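You operate a simulated robot arm through the tools that you are given. There is no shell and no other tool. Be economical: measure what you need, move in short steps, check, and stop when the job is done.

Carry out the task below with a simulated robot arm. There is one attempt and no reset: what you move stays moved.

JOB
Take the yellow pin gauge and put it on the intake bench top. Then fetch the gold rivet and set it in the red tote on the gauging bench top. Then take the black rivet and put it in the grey tray on the gauging bench top. Then pull the right drawer of the gauging bench open. Keep to this order.

It is judged by the outcome, as a careful person would: the job done as asked, and still so three seconds after it is handed in. It fails if anything else is knocked over, pushed out of place, dropped, spilled or broken.

ROBOT AND FRAMES
A 7-joint arm with a two-finger parallel gripper on a trunk, on a base that drives. Base frame: it is fixed to the floor where the robot stands at the start and does not move with it; the origin is under the middle of the robot, x ahead of it, y to its left, z up; the surface under the hand at the start is at about z = 800. Units: mm, rad, N and s.
With the tool pointing down near the work surface it reaches from about 220 to 700 mm from the robot's upright axis, wherever it stands. Its first joint turns from -2.897 to 2.897 rad. Places, roughly: black rivet (2x2x5 cm) [500, -200, 800]; gold rivet (2x2x5 cm) [500, -200, 800]; grey tray [1750, 250, 750]; intake bench top [-300, -4400, 800]; red tote [1000, 250, 750]; right drawer of the gauging bench [1900, -100, 600]; yellow pin gauge [500, 0, 750]. Payload 3.43 kg.
The tool frame sits at the grasp point between the pads (the TCP): z along the fingers, y along the line on which they close. The tips reach 30 mm beyond it. Largest opening 94 mm; finger width 28, thickness 10; the body of the gripper, 50 by 96 mm, starts 55 mm behind the TCP.
Orientation is told as [roll, pitch, yaw] about the base's x, y, z axes, in that order, counted from this pose: with the fingers straight down and closing along the base's y, the tool's x points along the base's -x, its y along +y and its z along -z.

CONTROLS
- The arm moves only by the tool apply_moves. Its argument "motion" is a list of rows, each an object of numbers (a shift or turn left out is 0, a gripper value left out holds the last): "hand": the gripper command, from -1 (shut) to 1 (fully open), values between in proportion; "tx", "ty", "tz": the shift along the tool's x, y, z in mm; "ax", "ay", "az": the turn, a rotation vector about the tool's x, y, z in rad. In form: [{"hand": .., "tx": .., "ty": .., "tz": .., "ax": .., "ay": .., "az": ..}, ...]. A call has 1 to 10 rows; each row is the pose to reach, as a shift and turn from the pose commanded when the call began, along the tool's axes at that moment. Each row takes 0.2 s and may step no farther than 50 mm and 0.15 rad from the row before; otherwise, or with a gripper value out of range, the whole call is refused. A pose out of reach is approached as far as the arm can. The call stops where the force on the tool passes 40 N (or 10 N more than at its start, if that is more) or the arm is blocked; 0.2 s more then pass. Each finger travels about 108 mm/s and halts on what it meets, pressing with about 27 N; the grip force reading is that of the motor and also rises with nothing between the fingers. The clock runs only during rows and for 0.2 s after the last one: add rows that repeat a pose to give the fingers time. The reply holds the time, the measured pose of the TCP, the force on the tool along the base axes, the opening and the grip force, in the units named above and with some noise, with the torque about the TCP (base axes, N m) and any sound that the robot's microphone picked up.
- Cameras (640 x 400 px; columns grow to the right, rows downward): "scene" is now at [427.2, -115.8, 1225.3]; the picture's right is [0.00, -0.52, 0.85], its down [-0.36, 0.80, 0.49] and it looks along [-0.93, -0.31, -0.19] (base axes); focal length 214 px, centre (320, 200). "wrist" rides on the gripper at [76, 14, -102] in the tool frame; the picture's right is [-0.18, 0.98, 0.00], its down [-0.75, -0.14, -0.64] and it looks along [-0.63, -0.12, 0.77] (tool axes); focal length 243 px, centre (320, 200). There is no depth. A picture from a camera that has moved, and an enlarged one, comes with that camera's place and axes in the base frame and with its lens.
- get_image(camera): a new picture of that camera. It takes no simulated time.
- raise_lower(by): slides the trunk up (or, below 0, down) by that many mm; the arm and the scene camera ride with it, the base frame stays. It gives what a move gives, with no picture.
- drive_base(legs): drives the robot by 1 to 6 legs, each [ahead, left, turn to the left] in mm, mm and rad, along the robot's own axes; the way and the turn of a leg run together, so that a leg with both is an arc; at most 1500 mm and 3.142 rad a leg. The arm and the cameras ride along, it lands a little off, and it stops where it bumps. It gives what a move gives.
- head_to(pan, tilt): turns the head with the scene camera to pan (to the left, within 1.396 rad either way) and tilt (down, from -0.506 to 1.204), counted from straight ahead of the robot. It gives what a move gives.
- inspect(camera, box): a new picture of the part [left, top, right, bottom] of that camera's present view, enlarged. It takes no simulated time.
- hand_in(): hands the job in; it is judged then, once.

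Work in short steps. Places have to be worked out from the pictures, the camera data and where the tool is seen: move nearer, look again, correct. Check each grasp and each placing, and mend what went wrong. You have 165 turns and 112 pictures in all, those below and enlarged ones among them. Open the gripper and draw the arm clear of the work before you hand the job in, unless the task says otherwise; then end with one line.

The tools are called after ">>>" as name(argument=value, ...) on one line, values as JSON. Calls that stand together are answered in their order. apply_moves: Moves the arm, as the interface text tells. Its arguments: {"type":"object","properties":{"motion":{"type":"array","items":{"type":"object","properties":{"hand":{"type":"number"},"tx":{"type":"number"},"ty":{"type":"number"},"tz":{"type":"number"},"ax":{"type":"number"},"ay":{"type":"number"},"az":{"type":"number"}}}}},"required":["motion"]} The other tools are called the same way: raise_lower (by) slides the trunk up or down; drive_base (legs) drives the base; head_to (pan, tilt) turns the head that bears the scene camera; get_image (camera) takes a picture; inspect (camera, box) takes an enlarged picture of a part of a camera's view; hand_in () hands the job in.

At the start:

```text
time_s: 0.0
eef_pos: [417.8, -67.5, 1121.6]
ee_rot: [-0.001, -0.001, 0.0]
ft_force: [-0.3, 0.5, 0.2]
ft_torque: [0.03, 0.0, 0.0]
grip_width: 94.1
grip_force: 0.0
trunk travel left (down, up): [-275.0, 315.0]
robot x, y, heading: [6.0, 0.5, 0.002]
head pan, tilt: [-1.025, 1.201]
```

scene: 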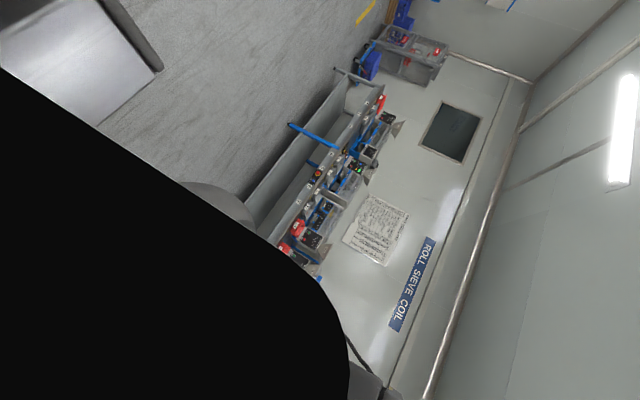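
wrist: 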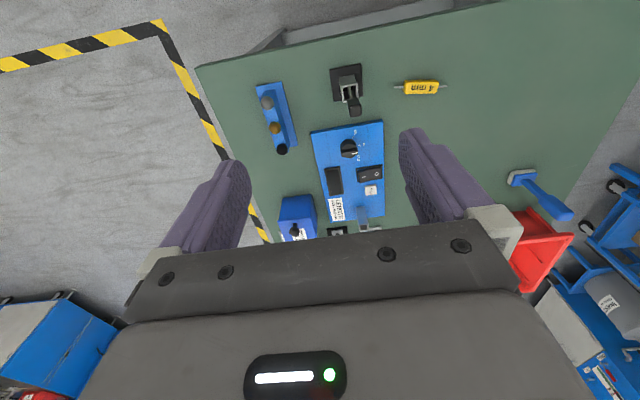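

I'll start by looking around with the head to see the layout.

>>> head_to(pan=0.0, tilt=0.6)

```text
time_s: 1.3
eef_pos: [418.5, -69.8, 1121.9]
ee_rot: [-0.001, 0.001, 0.001]
ft_force: [-0.7, 0.4, 0.5]
ft_torque: [-0.01, -0.01, 0.01]
grip_width: 94.3
grip_force: 0.0
trunk travel left (down, up): [-275.0, 315.0]
robot x, y, heading: [-3.1, 1.7, 0.003]
head pan, tilt: [0.0, 0.6]
```

>>> get_image(camera="scene")

```text
109 pictures are left
camera scene: at [471.8, -68.1, 1166.0], right [0.0, -1.0, 0.0], down [-0.82, 0.0, 0.57], along [-0.57, 0.0, -0.82], focal length 214 px, centre (320, 200)
```

scene: 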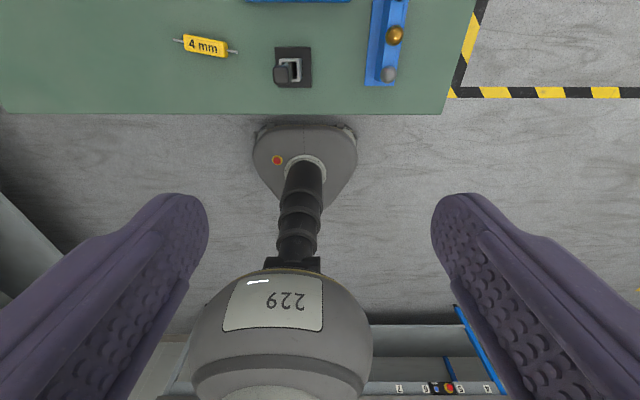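

The camera hangs looking about 90° below the nominal head axis; I'll use the reported axes. Tilting up to see ahead.

>>> head_to(pan=0.0, tilt=-0.506)

>>> get_image(camera="scene")

```text
time_s: 2.6
eef_pos: [417.6, -68.4, 1121.4]
ee_rot: [0.001, -0.001, -0.001]
ft_force: [0.3, -0.2, 0.9]
ft_torque: [0.0, -0.04, 0.03]
grip_width: 94.0
grip_force: 0.1
trunk travel left (down, up): [-275.0, 315.0]
robot x, y, heading: [2.6, -1.3, 0.0]
head pan, tilt: [0.0, -0.499]
```

```text
108 pictures are left
camera scene: at [567.1, -68.0, 1187.3], right [0.0, -1.0, 0.0], down [-0.88, 0.0, -0.48], along [0.48, 0.0, -0.88], focal length 214 px, centre (320, 200)
```

scene: 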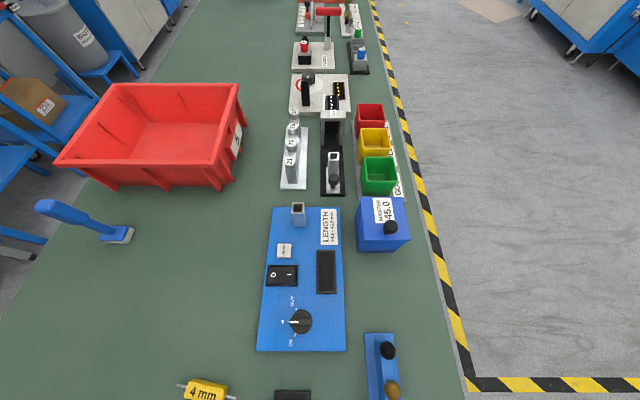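

The pin gauge lies near (478, 86), its axis about 0.18 rad off y. I'll move above it while yawing +1.39 rad so that the fingers close across it.

>>> apply_moves(motion=[{"hand": 1, "tx": -6, "ty": 15, "tz": 6, "az": -0.139}, {"tx": -12, "ty": 31, "tz": 12, "az": -0.278}, {"tx": -18, "ty": 46, "tz": 18, "az": -0.417}, {"tx": -24, "ty": 62, "tz": 24, "az": -0.556}, {"tx": -30, "ty": 77, "tz": 36, "az": -0.695}, {"tx": -36, "ty": 92, "tz": 48, "az": -0.834}, {"tx": -42, "ty": 108, "tz": 60, "az": -0.973}, {"tx": -48, "ty": 123, "tz": 80, "az": -1.112}, {"tx": -54, "ty": 139, "tz": 100, "az": -1.251}, {"tx": -60, "ty": 154, "tz": 121, "az": -1.39}])

>>> get_image(camera="wrist")

>>> get_image(camera="scene")

```text
time_s: 4.8
eef_pos: [477.4, 86.9, 999.1]
ee_rot: [-0.001, -0.001, 1.391]
ft_force: [-0.3, -0.5, -0.1]
ft_torque: [0.01, 0.0, -0.01]
grip_width: 94.0
grip_force: 0.0
trunk travel left (down, up): [-275.0, 315.0]
robot x, y, heading: [-1.5, 1.6, 0.001]
head pan, tilt: [0.0, -0.499]
```

```text
107 pictures are left
camera wrist: at [450.5, 14.6, 1103.3], right [-0.93, 0.36, 0.0], down [0.27, 0.72, 0.64], along [0.23, 0.6, -0.77], focal length 243 px, centre (320, 200)
```

wrist: 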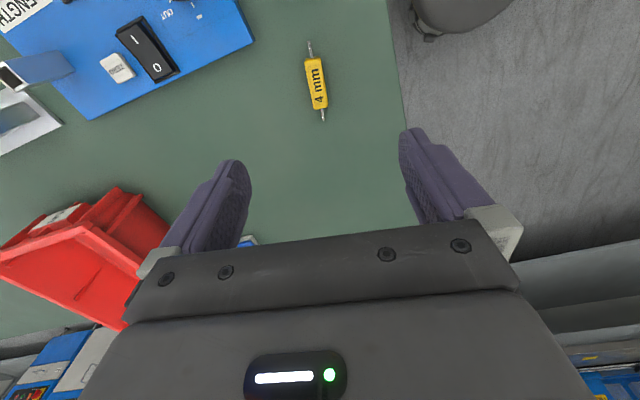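

```text
106 pictures are left
camera scene: at [503.5, 235.1, 1065.4], right [0.98, -0.18, 0.0], down [-0.16, -0.86, -0.48], along [0.08, 0.47, -0.88], focal length 214 px, centre (320, 200)
```

scene: 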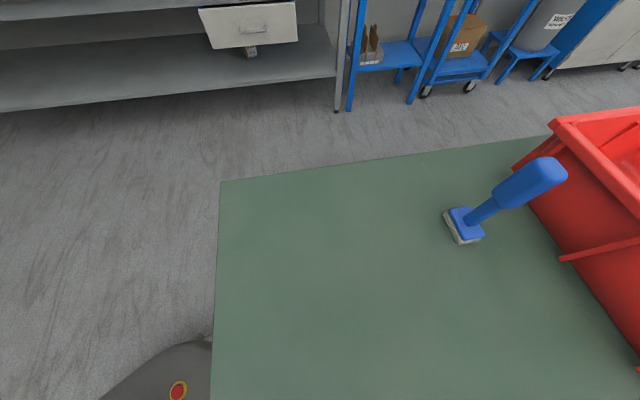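

The scene camera turns out to ride with the hand. The gauge is refined to about (481, 82); I'll descend partway over it.

>>> apply_moves(motion=[{"tx": 4, "ty": -5, "tz": 40, "az": 0.02}, {"tx": 4, "ty": -5, "tz": 80, "az": 0.02}, {"tx": 4, "ty": -5, "tz": 110, "az": 0.02}, {"tx": 4, "ty": -5, "tz": 130, "az": 0.02}])

>>> get_image(camera="wrist")

```text
time_s: 5.8
eef_pos: [482.5, 80.4, 868.6]
ee_rot: [0.0, 0.0, 1.372]
ft_force: [0.1, 0.4, 0.2]
ft_torque: [-0.03, -0.01, 0.0]
grip_width: 94.0
grip_force: 0.0
trunk travel left (down, up): [-275.0, 315.0]
robot x, y, heading: [1.1, -2.7, -0.002]
head pan, tilt: [0.0, -0.499]
```

```text
105 pictures are left
camera wrist: at [454.6, 8.0, 972.3], right [-0.93, 0.38, 0.0], down [0.29, 0.71, 0.64], along [0.24, 0.59, -0.77], focal length 243 px, centre (320, 200)
```

wrist: 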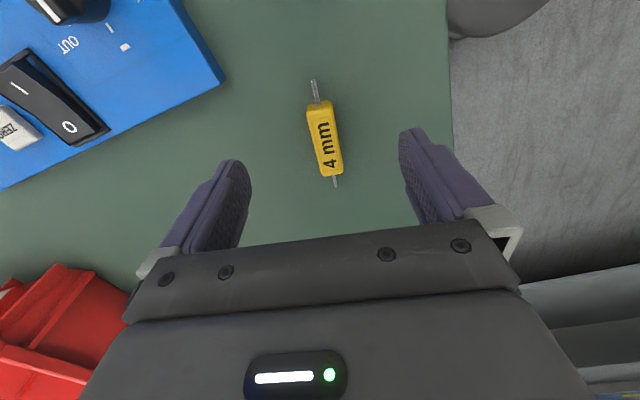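

Triangulation puts the gauge centre at z≈803. I'll descend in small steps to just above the surface and close.

>>> apply_moves(motion=[{"ty": 1, "tx": -2, "tz": 15}, {"ty": 1, "tx": -2, "tz": 28}, {"ty": 1, "tx": -2, "tz": 34}, {"ty": 1, "tx": -2, "tz": 37}, {"ty": 1, "tx": -2, "tz": 39}])

>>> get_image(camera="wrist")

```text
time_s: 7.0
eef_pos: [480.8, 82.6, 830.7]
ee_rot: [0.002, -0.001, 1.37]
ft_force: [0.3, 0.4, -0.4]
ft_torque: [0.01, 0.07, -0.02]
grip_width: 94.1
grip_force: 0.0
trunk travel left (down, up): [-275.0, 315.0]
robot x, y, heading: [-0.7, 3.1, 0.0]
head pan, tilt: [0.0, -0.499]
```

```text
104 pictures are left
camera wrist: at [452.3, 10.5, 934.3], right [-0.93, 0.38, 0.0], down [0.29, 0.71, 0.64], along [0.24, 0.59, -0.77], focal length 243 px, centre (320, 200)
```

wrist: 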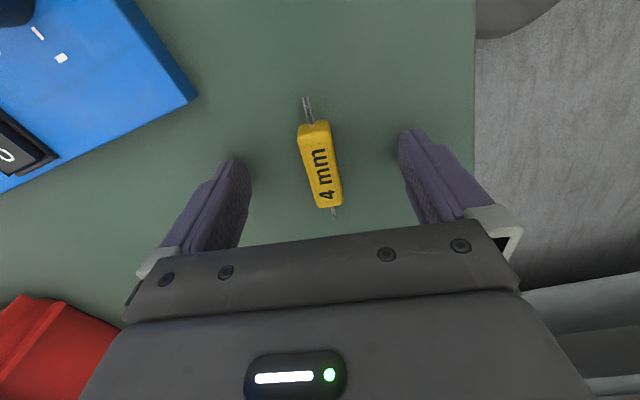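

Well aligned, no contact yet. A few mm further down.

>>> apply_moves(motion=[{"tz": 3, "tx": -2}, {"tz": 6, "tx": -2}, {"tz": 8, "tx": -2}, {"tz": 9, "tx": -2}])

```text
time_s: 7.6
eef_pos: [480.7, 83.6, 831.0]
ee_rot: [-0.002, 0.003, 1.37]
ft_force: [-5.9, -3.3, 26.5]
ft_torque: [0.32, 1.53, 0.21]
grip_width: 93.8
grip_force: 0.1
trunk travel left (down, up): [-275.0, 315.0]
robot x, y, heading: [-0.5, -3.8, -0.004]
head pan, tilt: [0.0, -0.499]
stopped in row 2: the force on the tool passed its limit at 46 N (the readings are from after the stop); the commanded pose is now the measured one
```

Touched the bench: surface is at z≈800. Raise 1.5 mm and close.

>>> apply_moves(motion=[{"tz": -2, "hand": 1}, {"tz": -2, "hand": -1}, {"tz": -2}, {"tz": -2}, {"tz": -2}])

>>> get_image(camera="wrist")

```text
time_s: 8.8
eef_pos: [481.8, 83.9, 831.0]
ee_rot: [-0.002, 0.002, 1.371]
ft_force: [0.1, 1.3, 1.9]
ft_torque: [0.07, -0.03, -0.02]
grip_width: 16.8
grip_force: 27.2
trunk travel left (down, up): [-275.0, 315.0]
robot x, y, heading: [1.7, -1.4, 0.004]
head pan, tilt: [0.0, -0.499]
```

```text
103 pictures are left
camera wrist: at [453.8, 11.9, 934.0], right [-0.93, 0.38, 0.0], down [0.29, 0.71, 0.64], along [0.24, 0.59, -0.77], focal length 243 px, centre (320, 200)
```

wrist: 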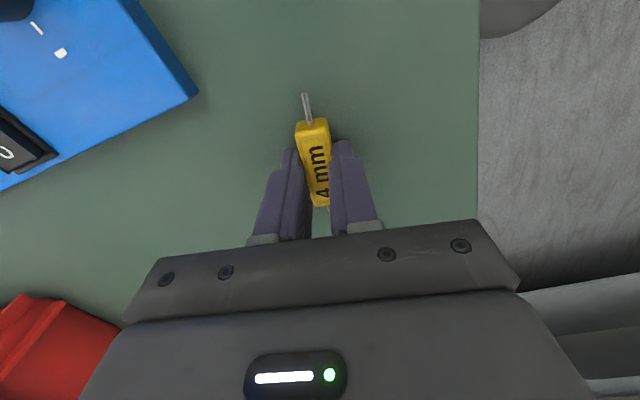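

Gripped (16.8 mm). Lift.

>>> apply_moves(motion=[{"tz": -20}, {"tz": -50}, {"tz": -90}, {"tz": -130}, {"tz": -170}, {"tz": -210}])

>>> get_image(camera="wrist")

>>> head_to(pan=0.0, tilt=1.2)

>>> get_image(camera="scene")

```text
time_s: 10.2
eef_pos: [481.6, 84.1, 1039.2]
ee_rot: [-0.001, 0.003, 1.369]
ft_force: [0.1, 0.6, -0.4]
ft_torque: [0.02, 0.0, 0.0]
grip_width: 16.7
grip_force: 26.6
trunk travel left (down, up): [-275.0, 315.0]
robot x, y, heading: [-1.3, -5.7, -0.001]
head pan, tilt: [0.0, -0.499]
```

```text
102 pictures are left
camera wrist: at [452.7, 12.0, 1144.3], right [-0.93, 0.38, 0.0], down [0.29, 0.71, 0.64], along [0.24, 0.59, -0.77], focal length 243 px, centre (320, 200)
```

wrist: 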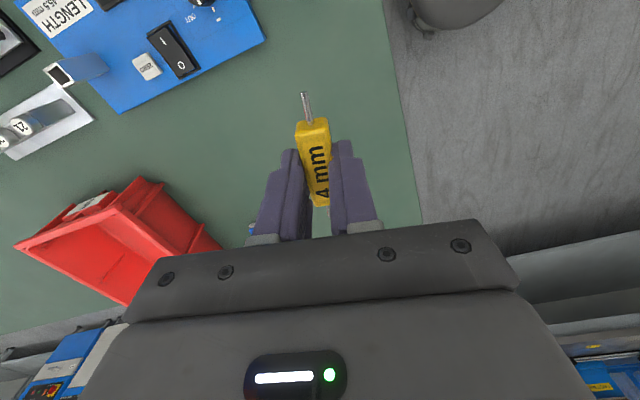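

```text
time_s: 11.9
eef_pos: [481.6, 83.6, 1039.9]
ee_rot: [-0.002, 0.001, 1.372]
ft_force: [-0.6, 0.6, -0.3]
ft_torque: [0.03, -0.02, -0.03]
grip_width: 17.2
grip_force: 27.6
trunk travel left (down, up): [-275.0, 315.0]
robot x, y, heading: [-1.2, -2.7, 0.001]
head pan, tilt: [0.0, 1.201]
```

```text
101 pictures are left
camera scene: at [483.5, 94.1, 1116.6], right [0.98, -0.2, 0.0], down [-0.07, -0.35, 0.93], along [-0.19, -0.91, -0.36], focal length 214 px, centre (320, 200)
```

scene: 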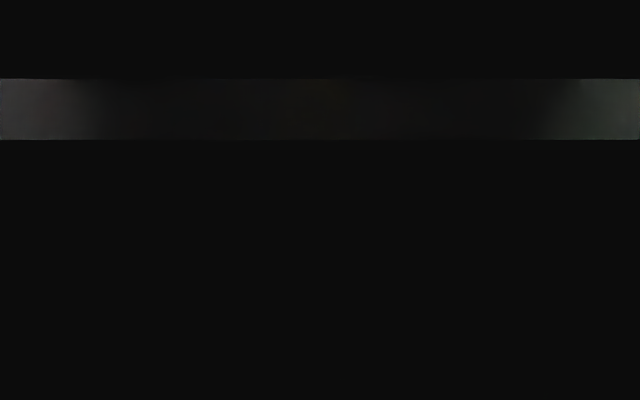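

The held gauge came up cleanly. Now I'll back off from the bench, and turn the tool back to yaw 0 so the cameras look ahead.

>>> drive_base(legs=[[-350, 0, 0], [0, 0, -1.57]])

>>> apply_moves(motion=[{"az": 0.137}, {"az": 0.274}, {"az": 0.411}, {"az": 0.548}, {"az": 0.685}, {"az": 0.822}, {"az": 0.959}, {"az": 1.096}, {"az": 1.233}, {"az": 1.37}])

>>> head_to(pan=0.0, tilt=-0.506)

>>> get_image(camera="scene")

>>> get_image(camera="wrist")

```text
time_s: 18.0
eef_pos: [-268.7, -483.7, 1040.6]
ee_rot: [-0.002, 0.002, -0.212]
ft_force: [-0.6, -0.7, 0.3]
ft_torque: [-0.02, -0.01, 0.02]
grip_width: 16.8
grip_force: 27.2
trunk travel left (down, up): [-275.0, 315.0]
robot x, y, heading: [-351.1, 0.5, -1.575]
head pan, tilt: [0.0, 1.201]
```

```text
time_s: 20.2
eef_pos: [-269.8, -484.0, 1041.7]
ee_rot: [-0.002, -0.001, -1.582]
ft_force: [0.1, 0.8, -1.1]
ft_torque: [-0.02, 0.0, -0.02]
grip_width: 16.9
grip_force: 27.1
trunk travel left (down, up): [-275.0, 315.0]
robot x, y, heading: [-352.5, -3.5, -1.574]
head pan, tilt: [0.0, 1.201]
```

```text
time_s: 21.9
eef_pos: [-270.3, -483.6, 1039.7]
ee_rot: [-0.002, -0.001, -1.577]
ft_force: [0.2, -0.5, -0.9]
ft_torque: [0.0, 0.0, -0.01]
grip_width: 16.7
grip_force: 26.6
trunk travel left (down, up): [-275.0, 315.0]
robot x, y, heading: [-350.4, -0.1, -1.581]
head pan, tilt: [0.0, -0.499]
```

```text
100 pictures are left
camera scene: at [-271.4, -633.9, 1105.6], right [-1.0, 0.01, 0.0], down [0.01, 0.88, -0.48], along [-0.01, -0.48, -0.88], focal length 214 px, centre (320, 200)
```

scene: 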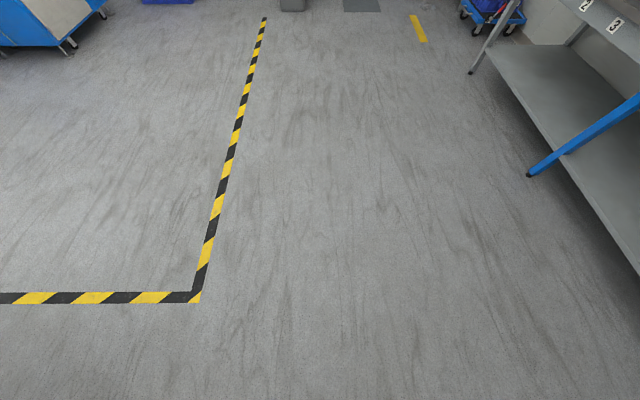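

```text
99 pictures are left
camera wrist: at [-254.1, -408.1, 1143.2], right [0.98, -0.19, 0.0], down [-0.15, -0.75, 0.64], along [-0.12, -0.63, -0.77], focal length 243 px, centre (320, 200)
```

wrist: 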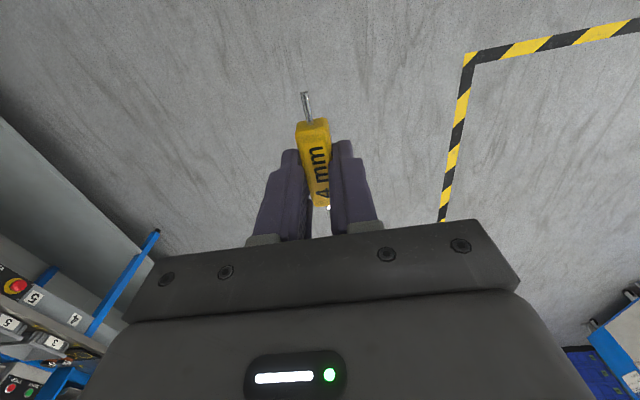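

The floor ahead is clear for about 3 m. Drive 1400 + 900 mm toward the intake bench and look again.

>>> drive_base(legs=[[1400, 0, 0], [900, 0, 0]])

>>> get_image(camera="scene")

>>> get_image(camera="wrist")

```text
time_s: 33.4
eef_pos: [-266.8, -2806.1, 1039.6]
ee_rot: [-0.002, 0.001, -1.566]
ft_force: [0.2, -0.1, -1.0]
ft_torque: [0.05, 0.0, -0.01]
grip_width: 16.9
grip_force: 26.6
trunk travel left (down, up): [-275.0, 315.0]
robot x, y, heading: [-354.9, -2322.2, -1.577]
head pan, tilt: [0.0, -0.499]
```

```text
98 pictures are left
camera scene: at [-266.6, -2955.9, 1105.5], right [-1.0, 0.0, 0.0], down [0.0, 0.88, -0.48], along [0.0, -0.48, -0.88], focal length 214 px, centre (320, 200)
```

scene: 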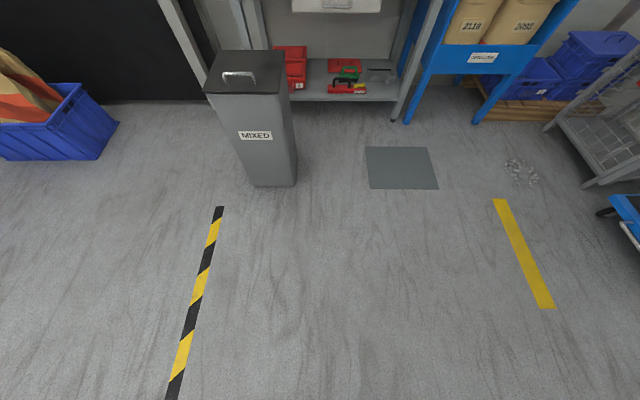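

```text
97 pictures are left
camera wrist: at [-251.5, -2729.9, 1143.1], right [0.98, -0.18, 0.0], down [-0.14, -0.75, 0.64], along [-0.12, -0.63, -0.77], focal length 243 px, centre (320, 200)
```

wrist: 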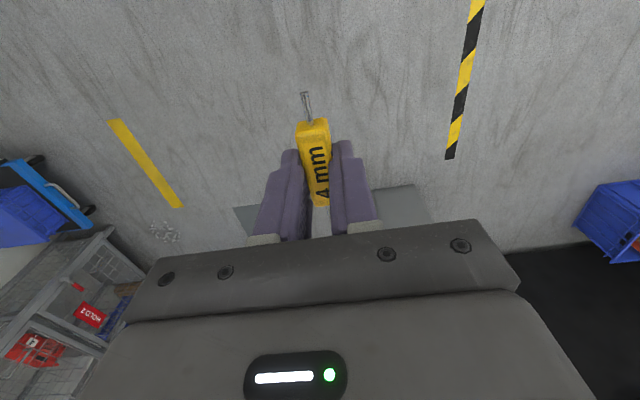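

The bench ahead (front leg at y≈-4234, x from about -820 to 500) is the intake bench, and a "MIXED" bin stands before it at x -140…150. I'll raise the trunk, shift right to avoid the bin and move nearer.

>>> raise_lower(by=200)

>>> drive_base(legs=[[300, -200, 0], [300, 0, 0]])

>>> get_image(camera="scene")

```text
time_s: 35.5
eef_pos: [-267.3, -2806.5, 1239.6]
ee_rot: [-0.002, 0.0, -1.567]
ft_force: [0.1, -0.1, -0.4]
ft_torque: [0.01, -0.01, -0.01]
grip_width: 17.1
grip_force: 27.4
trunk travel left (down, up): [-475.0, 115.0]
robot x, y, heading: [-349.7, -2321.9, -1.571]
head pan, tilt: [0.0, -0.499]
```

```text
time_s: 39.5
eef_pos: [-463.3, -3403.8, 1238.9]
ee_rot: [-0.002, 0.0, -1.566]
ft_force: [-0.1, -0.4, 0.0]
ft_torque: [0.04, 0.0, 0.0]
grip_width: 17.0
grip_force: 26.8
trunk travel left (down, up): [-475.0, 115.0]
robot x, y, heading: [-553.8, -2920.0, -1.569]
head pan, tilt: [0.0, -0.499]
```

```text
96 pictures are left
camera scene: at [-463.6, -3554.3, 1305.0], right [-1.0, -0.01, 0.0], down [-0.01, 0.88, -0.48], along [0.0, -0.48, -0.88], focal length 214 px, centre (320, 200)
```

scene: 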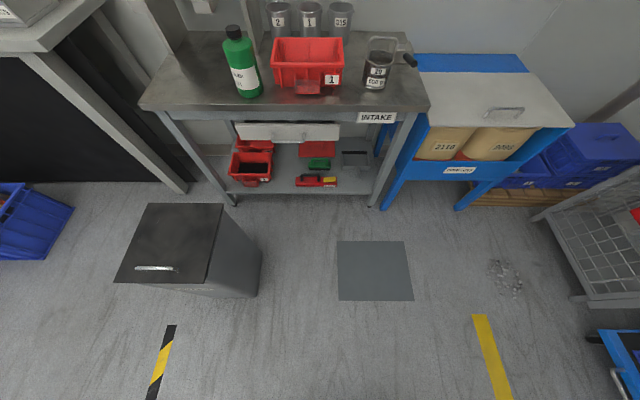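

This is labelled INTAKE; top at y<-4197, with a free area left of the green bottle around (-50,-4280). I'll swing the hand left first (high up), then drive alongside the bin with a safe gap.

>>> apply_moves(motion=[{"ty": 37}, {"ty": 74}, {"ty": 111}, {"ty": 148}, {"ty": 185}, {"ty": 222}, {"ty": 259}, {"ty": 296}, {"ty": 333}, {"ty": 370, "tx": 14}])

>>> drive_base(legs=[[500, 30, 0]])

>>> get_image(camera="wrist")

>>> get_image(camera="scene")

```text
time_s: 41.7
eef_pos: [-91.5, -3387.1, 1236.7]
ee_rot: [-0.005, 0.001, -1.566]
ft_force: [0.4, -0.6, -0.3]
ft_torque: [0.02, 0.04, 0.03]
grip_width: 17.0
grip_force: 26.7
trunk travel left (down, up): [-475.0, 115.0]
robot x, y, heading: [-547.6, -2920.9, -1.568]
head pan, tilt: [0.0, -0.499]
```

```text
time_s: 44.6
eef_pos: [-64.7, -3891.7, 1237.8]
ee_rot: [-0.001, 0.001, -1.567]
ft_force: [-0.1, -0.2, -0.5]
ft_torque: [0.02, 0.02, -0.01]
grip_width: 16.8
grip_force: 27.2
trunk travel left (down, up): [-475.0, 115.0]
robot x, y, heading: [-518.6, -3426.4, -1.563]
head pan, tilt: [0.0, -0.499]
```

```text
95 pictures are left
camera wrist: at [-49.0, -3815.8, 1340.5], right [0.98, -0.18, 0.0], down [-0.14, -0.75, 0.64], along [-0.12, -0.63, -0.77], focal length 243 px, centre (320, 200)
```

wrist: 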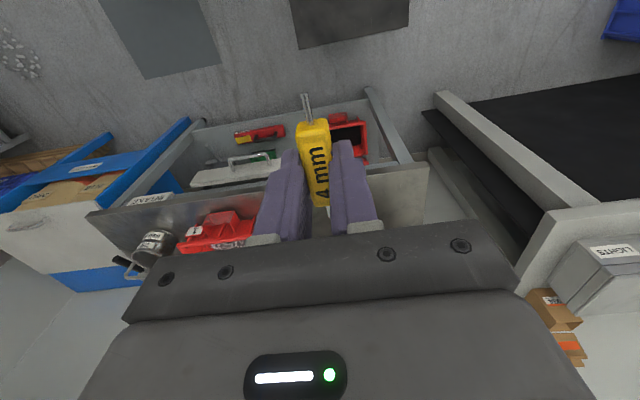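

```text
94 pictures are left
camera scene: at [-64.2, -4041.7, 1302.8], right [-1.0, 0.0, 0.0], down [0.0, 0.88, -0.48], along [0.0, -0.48, -0.88], focal length 214 px, centre (320, 200)
```

scene: 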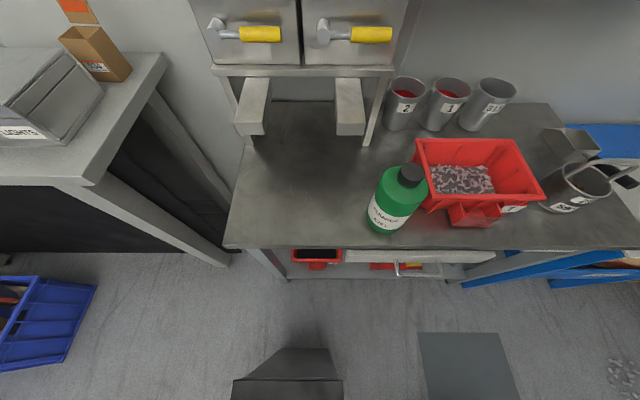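

The free area left of the bottle is confirmed (x -140…150, y -4190…-4480). Drive 360 more and then lower.

>>> drive_base(legs=[[365, 0, 0]])

>>> get_image(camera="wrist")

```text
time_s: 46.9
eef_pos: [-60.6, -4248.4, 1235.9]
ee_rot: [-0.002, -0.003, -1.566]
ft_force: [-0.2, -0.1, -1.0]
ft_torque: [0.02, 0.02, 0.0]
grip_width: 17.0
grip_force: 26.6
trunk travel left (down, up): [-475.0, 115.0]
robot x, y, heading: [-516.9, -3779.2, -1.569]
head pan, tilt: [0.0, -0.499]
```

```text
93 pictures are left
camera wrist: at [-46.0, -4171.9, 1340.8], right [0.98, -0.18, 0.0], down [-0.14, -0.75, 0.64], along [-0.12, -0.63, -0.77], focal length 243 px, centre (320, 200)
```

wrist: 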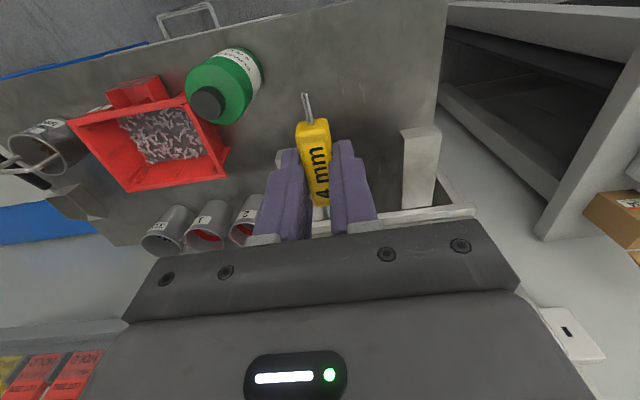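

Lower via the trunk first (straight down), after a small shift away from the bottle.

>>> apply_moves(motion=[{"ty": 15, "tx": -18}])

>>> raise_lower(by=-340)

>>> get_image(camera="wrist")

```text
time_s: 47.3
eef_pos: [-46.0, -4266.9, 1237.4]
ee_rot: [-0.001, -0.003, -1.567]
ft_force: [0.3, 0.4, -0.2]
ft_torque: [0.06, 0.03, 0.02]
grip_width: 17.0
grip_force: 27.2
trunk travel left (down, up): [-475.0, 115.0]
robot x, y, heading: [-517.7, -3784.4, -1.567]
head pan, tilt: [0.0, -0.499]
```

```text
time_s: 50.7
eef_pos: [-47.3, -4266.4, 898.0]
ee_rot: [-0.002, -0.002, -1.566]
ft_force: [0.0, 0.1, 0.0]
ft_torque: [-0.01, -0.01, -0.02]
grip_width: 16.9
grip_force: 26.8
trunk travel left (down, up): [-135.0, 455.0]
robot x, y, heading: [-517.6, -3782.6, -1.572]
head pan, tilt: [0.0, -0.499]
```

```text
92 pictures are left
camera wrist: at [-33.1, -4190.1, 1001.5], right [0.98, -0.18, 0.0], down [-0.14, -0.75, 0.64], along [-0.12, -0.63, -0.77], focal length 243 px, centre (320, 200)
```

wrist: 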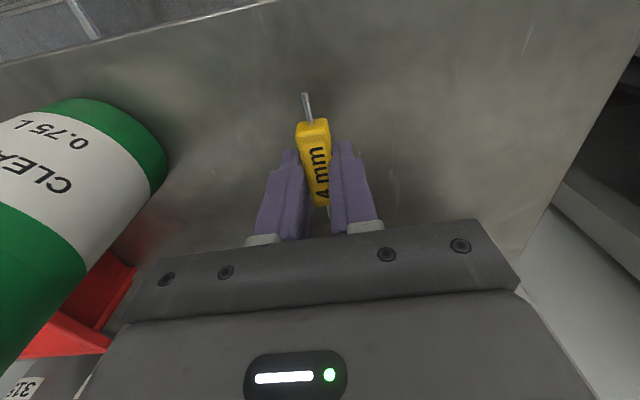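

Descend gently until contact.

>>> apply_moves(motion=[{"tz": 20}, {"tz": 40}, {"tz": 52}, {"tz": 58}, {"tz": 61}, {"tz": 64}, {"tz": 67}, {"tz": 70}, {"tz": 73}, {"tz": 76}])

```text
time_s: 51.6
eef_pos: [-48.2, -4268.2, 851.1]
ee_rot: [0.007, -0.011, -1.565]
ft_force: [-3.8, 6.9, 16.7]
ft_torque: [0.55, 0.28, 0.0]
grip_width: 16.6
grip_force: 27.1
trunk travel left (down, up): [-135.0, 455.0]
robot x, y, heading: [-514.2, -3779.4, -1.566]
head pan, tilt: [0.0, -0.499]
stopped in row 4: the force on the tool passed its limit at 47 N (the readings are from after the stop); the commanded pose is now the measured one
```

Contact at z=851 (surface ≈820). Release slowly after relieving the press.

>>> apply_moves(motion=[{"tz": -1, "hand": -1}, {"tz": -1, "hand": -0.5}, {"tz": -1, "hand": -0.2}, {"tz": -1, "hand": -0.2}])

>>> get_image(camera="wrist")

```text
time_s: 52.6
eef_pos: [-45.7, -4267.8, 851.5]
ee_rot: [0.006, -0.011, -1.565]
ft_force: [17.5, 0.3, 21.0]
ft_torque: [0.3, -0.13, -0.2]
grip_width: 27.3
grip_force: 0.1
trunk travel left (down, up): [-135.0, 455.0]
robot x, y, heading: [-517.2, -3782.0, -1.561]
head pan, tilt: [0.0, -0.499]
```

```text
91 pictures are left
camera wrist: at [-31.0, -4189.9, 953.3], right [0.98, -0.18, 0.01], down [-0.14, -0.75, 0.65], along [-0.11, -0.64, -0.76], focal length 243 px, centre (320, 200)
```

wrist: 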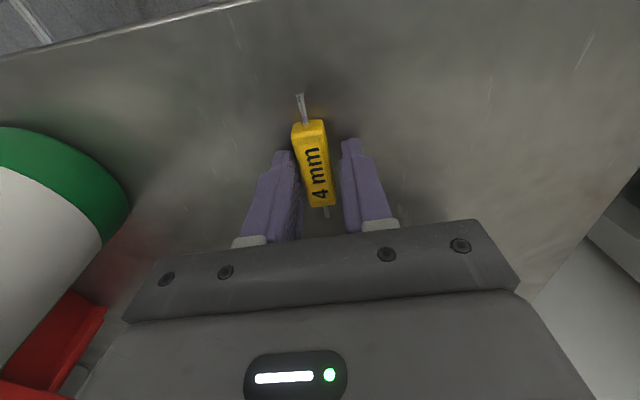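

Released and lying flat. Raise straight up.

>>> apply_moves(motion=[{"tz": -4}, {"tz": -12, "hand": 0}, {"tz": -30}, {"tz": -60}])

>>> raise_lower(by=340)

>>> get_image(camera="wrist")

```text
time_s: 53.6
eef_pos: [-48.1, -4269.0, 908.2]
ee_rot: [0.006, -0.008, -1.567]
ft_force: [-0.2, -0.2, -0.1]
ft_torque: [-0.03, 0.0, -0.01]
grip_width: 47.2
grip_force: 0.0
trunk travel left (down, up): [-135.0, 455.0]
robot x, y, heading: [-517.6, -3783.7, -1.567]
head pan, tilt: [0.0, -0.499]
```

```text
time_s: 57.0
eef_pos: [-47.1, -4269.1, 1247.7]
ee_rot: [0.005, -0.009, -1.567]
ft_force: [-0.5, 0.5, 0.6]
ft_torque: [0.03, -0.02, -0.05]
grip_width: 46.8
grip_force: 0.0
trunk travel left (down, up): [-475.0, 115.0]
robot x, y, heading: [-522.1, -3784.5, -1.567]
head pan, tilt: [0.0, -0.499]
```

```text
90 pictures are left
camera wrist: at [-33.3, -4192.1, 1350.8], right [0.98, -0.18, 0.01], down [-0.14, -0.75, 0.65], along [-0.11, -0.64, -0.76], focal length 243 px, centre (320, 200)
```

wrist: 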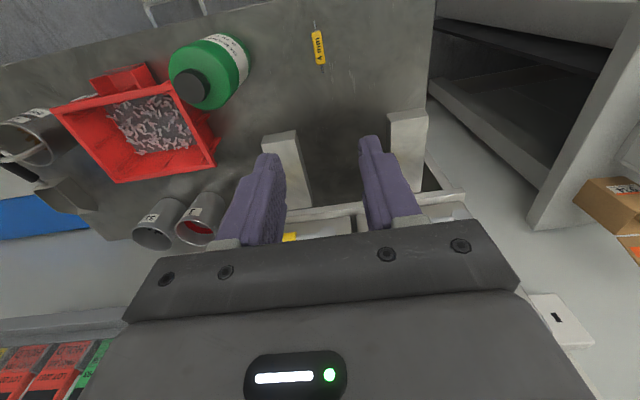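

The gauge lies on the intake bench, everything undisturbed. Now drive back toward the gauging bench.

>>> drive_base(legs=[[-1000, 0, 0], [-1400, 80, 0], [-1370, 80, 0], [0, 0, 1.567]])

>>> apply_moves(motion=[{"ty": -45, "hand": 1}, {"ty": -90}, {"ty": -135}, {"ty": -180}, {"ty": -225}, {"ty": -270}, {"ty": -315}, {"ty": -360}, {"ty": -405}, {"ty": -450}])

>>> apply_moves(motion=[{"ty": -45}, {"ty": -90}, {"ty": -135}, {"ty": -180}])

>>> get_image(camera="scene")

```text
time_s: 79.0
eef_pos: [167.0, 444.9, 1248.2]
ee_rot: [0.004, -0.007, -0.052]
ft_force: [0.5, 0.4, 0.7]
ft_torque: [-0.02, 0.02, -0.04]
grip_width: 47.3
grip_force: 0.1
trunk travel left (down, up): [-475.0, 115.0]
robot x, y, heading: [-345.1, 3.4, -0.052]
head pan, tilt: [0.0, -0.499]
```

```text
time_s: 81.2
eef_pos: [143.1, -5.5, 1246.7]
ee_rot: [0.007, -0.008, -0.052]
ft_force: [0.1, -0.2, -0.2]
ft_torque: [0.05, 0.0, 0.02]
grip_width: 93.9
grip_force: 0.0
trunk travel left (down, up): [-475.0, 115.0]
robot x, y, heading: [-348.2, 4.8, -0.058]
head pan, tilt: [0.0, -0.499]
```

```text
time_s: 82.2
eef_pos: [133.3, -186.9, 1245.8]
ee_rot: [0.007, -0.007, -0.051]
ft_force: [-0.1, -0.2, 0.2]
ft_torque: [0.01, -0.02, 0.0]
grip_width: 94.0
grip_force: 0.1
trunk travel left (down, up): [-475.0, 115.0]
robot x, y, heading: [-347.7, 5.3, -0.054]
head pan, tilt: [0.0, -0.499]
```

```text
89 pictures are left
camera scene: at [282.2, -194.2, 1311.8], right [-0.05, -1.0, -0.01], down [-0.87, 0.05, -0.49], along [0.49, -0.02, -0.87], focal length 214 px, centre (320, 200)
```

scene: 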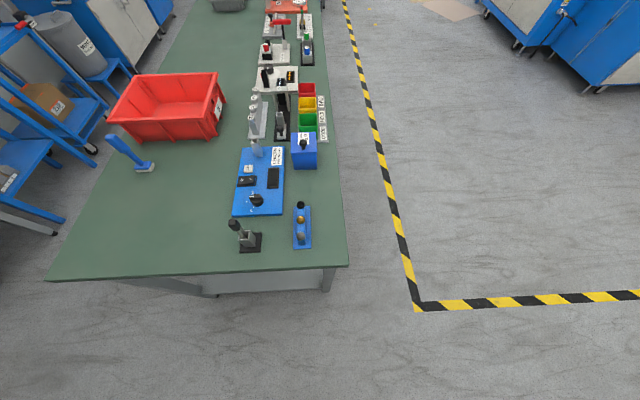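

Fix the heading and drive back to the bench; robot to about (0,-60).

>>> drive_base(legs=[[0, 0, 0.053], [345, -65, 0]])

>>> raise_lower(by=-200)

>>> get_image(camera="wrist")

>>> get_image(camera="scene")

```text
time_s: 84.9
eef_pos: [487.8, -222.7, 1244.2]
ee_rot: [0.007, -0.006, 0.004]
ft_force: [-0.2, -0.4, -0.3]
ft_torque: [-0.01, 0.02, 0.0]
grip_width: 93.9
grip_force: 0.1
trunk travel left (down, up): [-475.0, 115.0]
robot x, y, heading: [-9.2, -59.9, 0.003]
head pan, tilt: [0.0, -0.499]
```

```text
time_s: 87.1
eef_pos: [486.6, -221.5, 1044.8]
ee_rot: [0.006, -0.007, 0.004]
ft_force: [-0.8, 0.1, 0.3]
ft_torque: [0.0, 0.04, 0.02]
grip_width: 94.0
grip_force: 0.2
trunk travel left (down, up): [-275.0, 315.0]
robot x, y, heading: [-7.7, -58.9, 0.005]
head pan, tilt: [0.0, -0.499]
```

```text
88 pictures are left
camera wrist: at [410.7, -208.5, 1148.4], right [0.18, 0.98, 0.01], down [0.75, -0.14, 0.65], along [0.64, -0.11, -0.76], focal length 243 px, centre (320, 200)
```

wrist: 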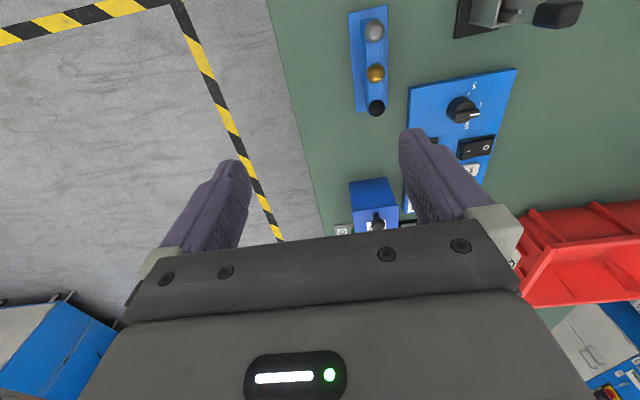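

```text
87 pictures are left
camera scene: at [636.0, -221.3, 1112.0], right [0.0, -1.0, -0.01], down [-0.87, 0.0, -0.49], along [0.49, 0.01, -0.87], focal length 214 px, centre (320, 200)
```

scene: 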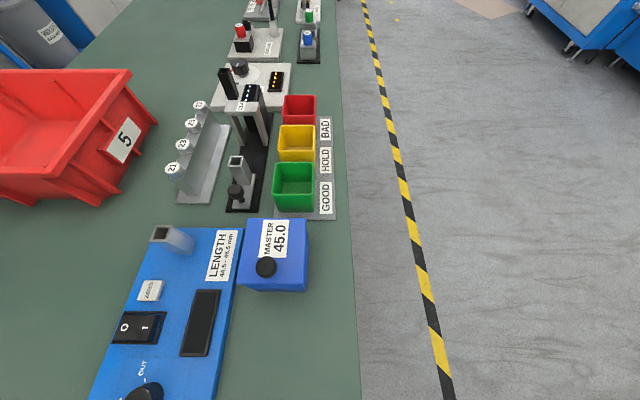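

Rivets stand in the blue rack along x at y≈-157: silver x≈450, gold ≈492, black ≈531. Move above gold and look closer.

>>> apply_moves(motion=[{"tx": -2, "ty": 22, "tz": 30}, {"tx": -5, "ty": 65, "tz": 70}, {"tx": -5, "ty": 65, "tz": 110}])

>>> get_image(camera="wrist")

>>> head_to(pan=0, tilt=0.4)

>>> get_image(camera="scene")

```text
refused: row 2 steps farther than a row can; nothing moved
```

```text
86 pictures are left
camera wrist: at [410.7, -208.5, 1148.4], right [0.18, 0.98, 0.01], down [0.75, -0.14, 0.65], along [0.64, -0.11, -0.76], focal length 243 px, centre (320, 200)
```

wrist: 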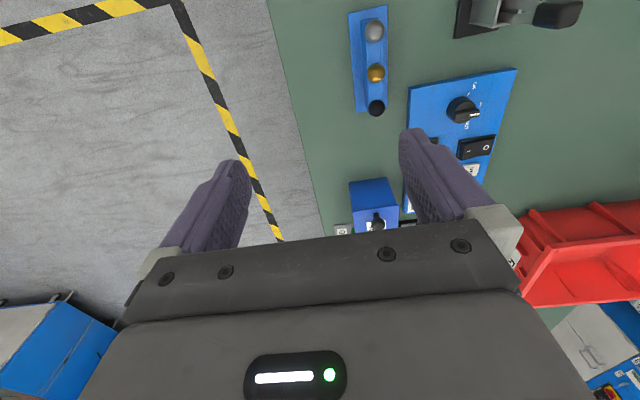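

```text
time_s: 88.3
eef_pos: [487.6, -221.9, 1045.0]
ee_rot: [0.006, -0.008, 0.005]
ft_force: [-0.5, -0.4, -0.3]
ft_torque: [0.0, 0.0, -0.02]
grip_width: 94.2
grip_force: 0.0
trunk travel left (down, up): [-275.0, 315.0]
robot x, y, heading: [-5.5, -57.5, -0.0]
head pan, tilt: [0.0, 0.4]
```

```text
85 pictures are left
camera scene: at [559.2, -221.4, 1085.7], right [0.0, -1.0, -0.01], down [-0.92, -0.01, 0.38], along [-0.38, 0.0, -0.92], focal length 214 px, centre (320, 200)
```

scene: 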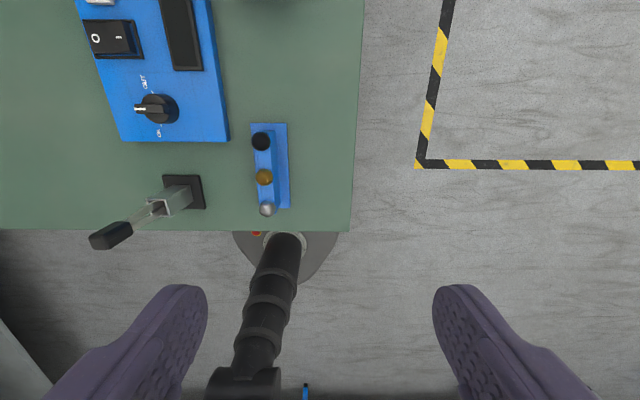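

Triangulation: gold's head ≈ (490,-157,849). Move above it, with smaller steps.

>>> apply_moves(motion=[{"tx": -2, "ty": 22, "tz": 20}, {"tx": -3, "ty": 44, "tz": 50}, {"tx": -3, "ty": 65, "tz": 80}, {"tx": -3, "ty": 65, "tz": 100}])

>>> get_image(camera="wrist")

>>> get_image(camera="scene")

```text
time_s: 89.3
eef_pos: [490.0, -156.2, 945.2]
ee_rot: [0.008, -0.006, 0.002]
ft_force: [-0.3, 0.2, -0.3]
ft_torque: [-0.03, -0.01, 0.01]
grip_width: 93.7
grip_force: 0.1
trunk travel left (down, up): [-275.0, 315.0]
robot x, y, heading: [-4.0, -60.6, 0.005]
head pan, tilt: [0.0, 0.4]
```

```text
84 pictures are left
camera wrist: at [414.4, -142.6, 1049.5], right [0.18, 0.98, 0.01], down [0.75, -0.14, 0.65], along [0.64, -0.11, -0.76], focal length 243 px, centre (320, 200)
```

wrist: 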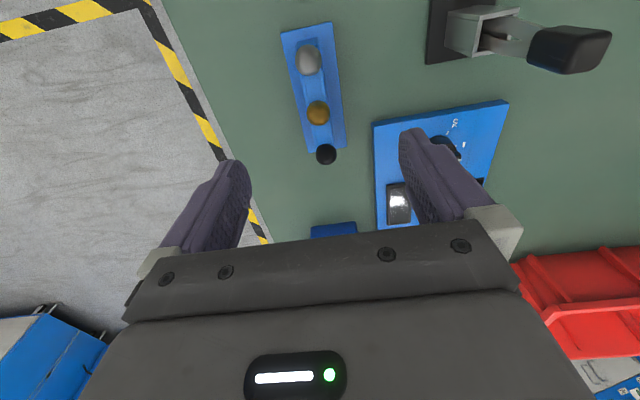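

```text
83 pictures are left
camera scene: at [562.8, -155.6, 987.0], right [0.0, -1.0, -0.01], down [-0.92, -0.01, 0.38], along [-0.38, 0.0, -0.92], focal length 214 px, centre (320, 200)
```

scene: 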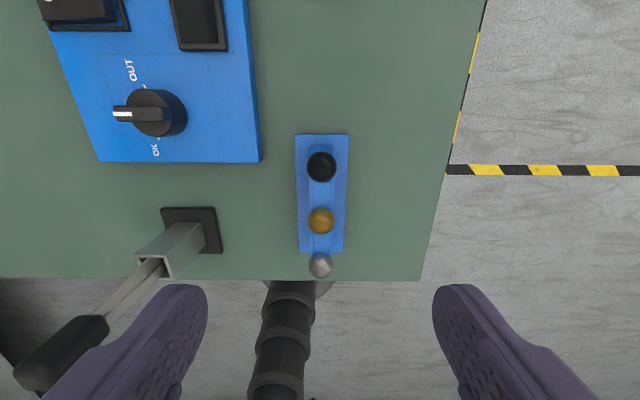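

>>> inspect(camera="wrist", box=[250, 10, 390, 180])

```text
2.35 times, centred on (320, 95) of wrist
camera zoom: at [414.4, -142.6, 1049.5], right [0.18, 0.98, 0.01], down [0.75, -0.14, 0.65], along [0.64, -0.11, -0.76], focal length 571 px, centre (320, 447)
```

zoom: 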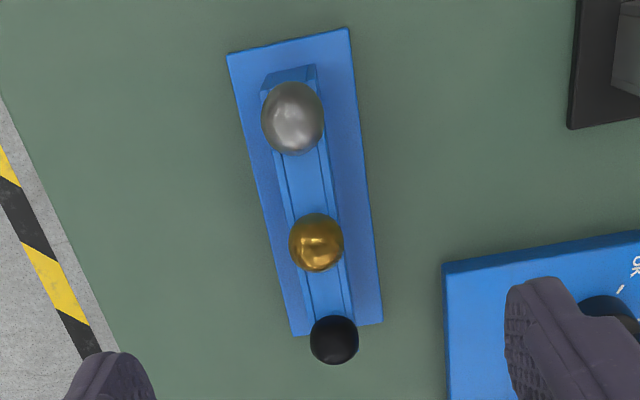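

The rivet heads (≈20 mm) sit on a narrow rail aligned with x; fingers closing along y fit. Descend to TCP z≈852.

>>> apply_moves(motion=[{"tz": 40}, {"tz": 70}, {"tz": 85}, {"tz": 92}])

>>> get_image(camera="wrist")

>>> get_image(camera="scene")

```text
time_s: 90.3
eef_pos: [490.5, -155.2, 853.5]
ee_rot: [0.007, -0.008, 0.004]
ft_force: [-0.4, -0.1, 0.3]
ft_torque: [0.02, 0.01, 0.0]
grip_width: 94.3
grip_force: 0.0
trunk travel left (down, up): [-275.0, 315.0]
robot x, y, heading: [-6.2, -60.9, 0.005]
head pan, tilt: [0.0, 0.4]
```

```text
81 pictures are left
camera wrist: at [414.8, -142.1, 957.2], right [0.18, 0.98, 0.01], down [0.75, -0.14, 0.65], along [0.64, -0.11, -0.76], focal length 243 px, centre (320, 200)
```

wrist: 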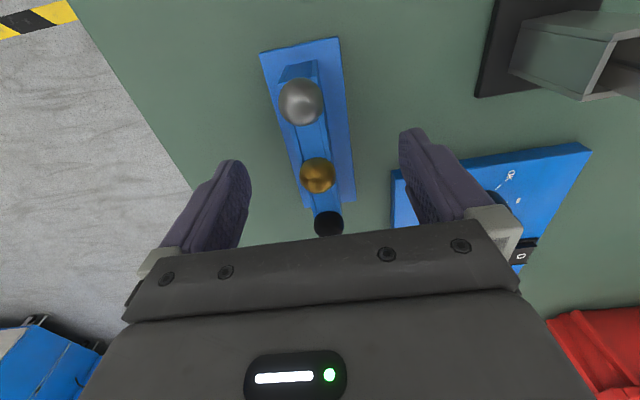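

```text
80 pictures are left
camera scene: at [563.2, -155.0, 894.7], right [0.0, -1.0, -0.01], down [-0.92, -0.01, 0.38], along [-0.38, 0.0, -0.92], focal length 214 px, centre (320, 200)
```

scene: 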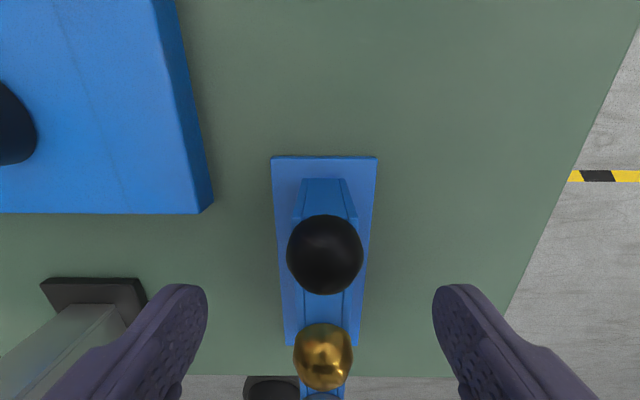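

Gold head is centred between the fingers at z≈850. Close.

>>> apply_moves(motion=[{"tz": 3}, {"tz": 3, "hand": -1}, {"tz": 3}, {"tz": 3}, {"tz": 3}])

>>> get_image(camera="wrist")

```text
time_s: 91.5
eef_pos: [491.0, -156.2, 850.5]
ee_rot: [0.007, -0.006, 0.004]
ft_force: [0.7, -6.1, -0.3]
ft_torque: [-0.17, -0.07, -0.1]
grip_width: 18.8
grip_force: 26.8
trunk travel left (down, up): [-275.0, 315.0]
robot x, y, heading: [-6.7, -60.8, 0.006]
head pan, tilt: [0.0, 0.4]
```

```text
79 pictures are left
camera wrist: at [414.4, -142.8, 953.9], right [0.18, 0.98, 0.01], down [0.75, -0.14, 0.65], along [0.64, -0.11, -0.76], focal length 243 px, centre (320, 200)
```

wrist: 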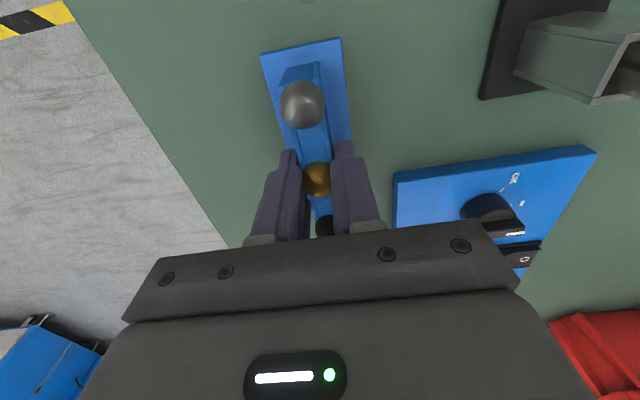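

Gripped at 18.8 mm. Lift straight up slowly.

>>> apply_moves(motion=[{"tz": -8}, {"tz": -18}, {"tz": -30}, {"tz": -45}, {"tz": -65}, {"tz": -95}, {"tz": -130}])

>>> get_image(camera="wrist")

```text
time_s: 93.1
eef_pos: [488.6, -155.4, 981.1]
ee_rot: [0.007, -0.008, 0.004]
ft_force: [-0.2, -0.1, -1.2]
ft_torque: [0.01, -0.02, -0.01]
grip_width: 18.8
grip_force: 27.4
trunk travel left (down, up): [-275.0, 315.0]
robot x, y, heading: [-4.9, -56.8, 0.004]
head pan, tilt: [0.0, 0.4]
```

```text
78 pictures are left
camera wrist: at [413.1, -143.0, 1084.2], right [0.18, 0.98, 0.01], down [0.75, -0.14, 0.65], along [0.64, -0.11, -0.76], focal length 243 px, centre (320, 200)
```

wrist: 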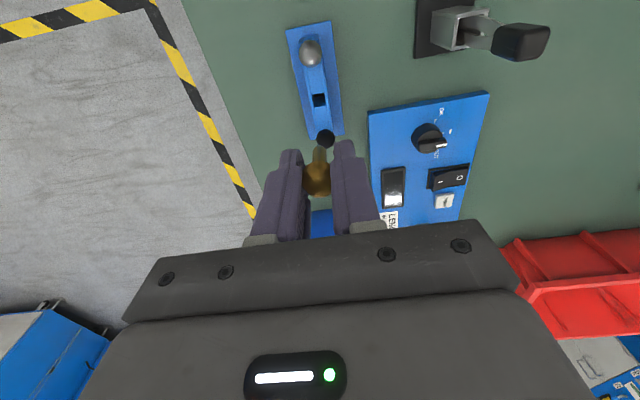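

Gold rivet extracted. Raise the trunk, back off and go to the left aisle, then look.

>>> raise_lower(by=200)

>>> head_to(pan=0, tilt=-0.506)

>>> drive_base(legs=[[-330, 0, 0], [0, 890, 0]])

>>> get_image(camera="scene")

>>> get_image(camera="wrist")

```text
time_s: 95.3
eef_pos: [489.9, -156.5, 1180.4]
ee_rot: [0.007, -0.006, 0.004]
ft_force: [0.1, -0.5, -0.8]
ft_torque: [0.0, -0.02, 0.0]
grip_width: 18.7
grip_force: 27.0
trunk travel left (down, up): [-475.0, 115.0]
robot x, y, heading: [-5.1, -61.4, -0.001]
head pan, tilt: [0.0, 0.4]
```

```text
time_s: 96.5
eef_pos: [489.5, -156.0, 1180.5]
ee_rot: [0.007, -0.007, 0.004]
ft_force: [-0.4, -0.1, -0.5]
ft_torque: [0.0, 0.0, -0.03]
grip_width: 18.7
grip_force: 27.3
trunk travel left (down, up): [-475.0, 115.0]
robot x, y, heading: [-4.7, -59.9, 0.004]
head pan, tilt: [0.0, -0.499]
```

```text
time_s: 102.9
eef_pos: [149.9, 738.7, 1180.2]
ee_rot: [0.005, -0.007, 0.024]
ft_force: [0.1, 0.5, -0.3]
ft_torque: [-0.01, -0.01, -0.02]
grip_width: 18.6
grip_force: 27.0
trunk travel left (down, up): [-475.0, 115.0]
robot x, y, heading: [-345.7, 825.4, 0.026]
head pan, tilt: [0.0, -0.499]
```

```text
77 pictures are left
camera scene: at [298.3, 743.3, 1247.4], right [0.02, -1.0, -0.01], down [-0.87, -0.02, -0.49], along [0.49, 0.02, -0.87], focal length 214 px, centre (320, 200)
```

scene: 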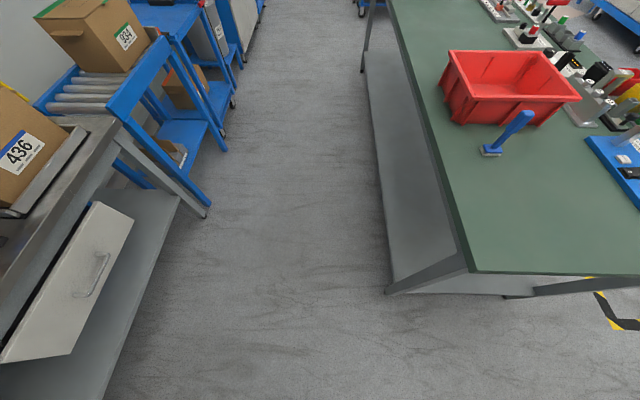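

```text
76 pictures are left
camera wrist: at [72.8, 751.3, 1283.8], right [0.16, 0.99, 0.01], down [0.75, -0.13, 0.65], along [0.64, -0.1, -0.76], focal length 243 px, centre (320, 200)
```

wrist: 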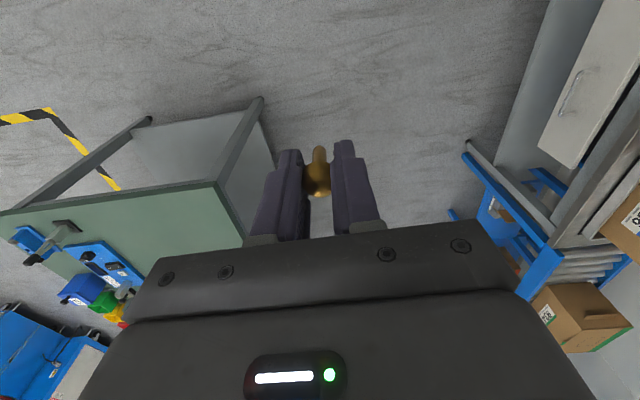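

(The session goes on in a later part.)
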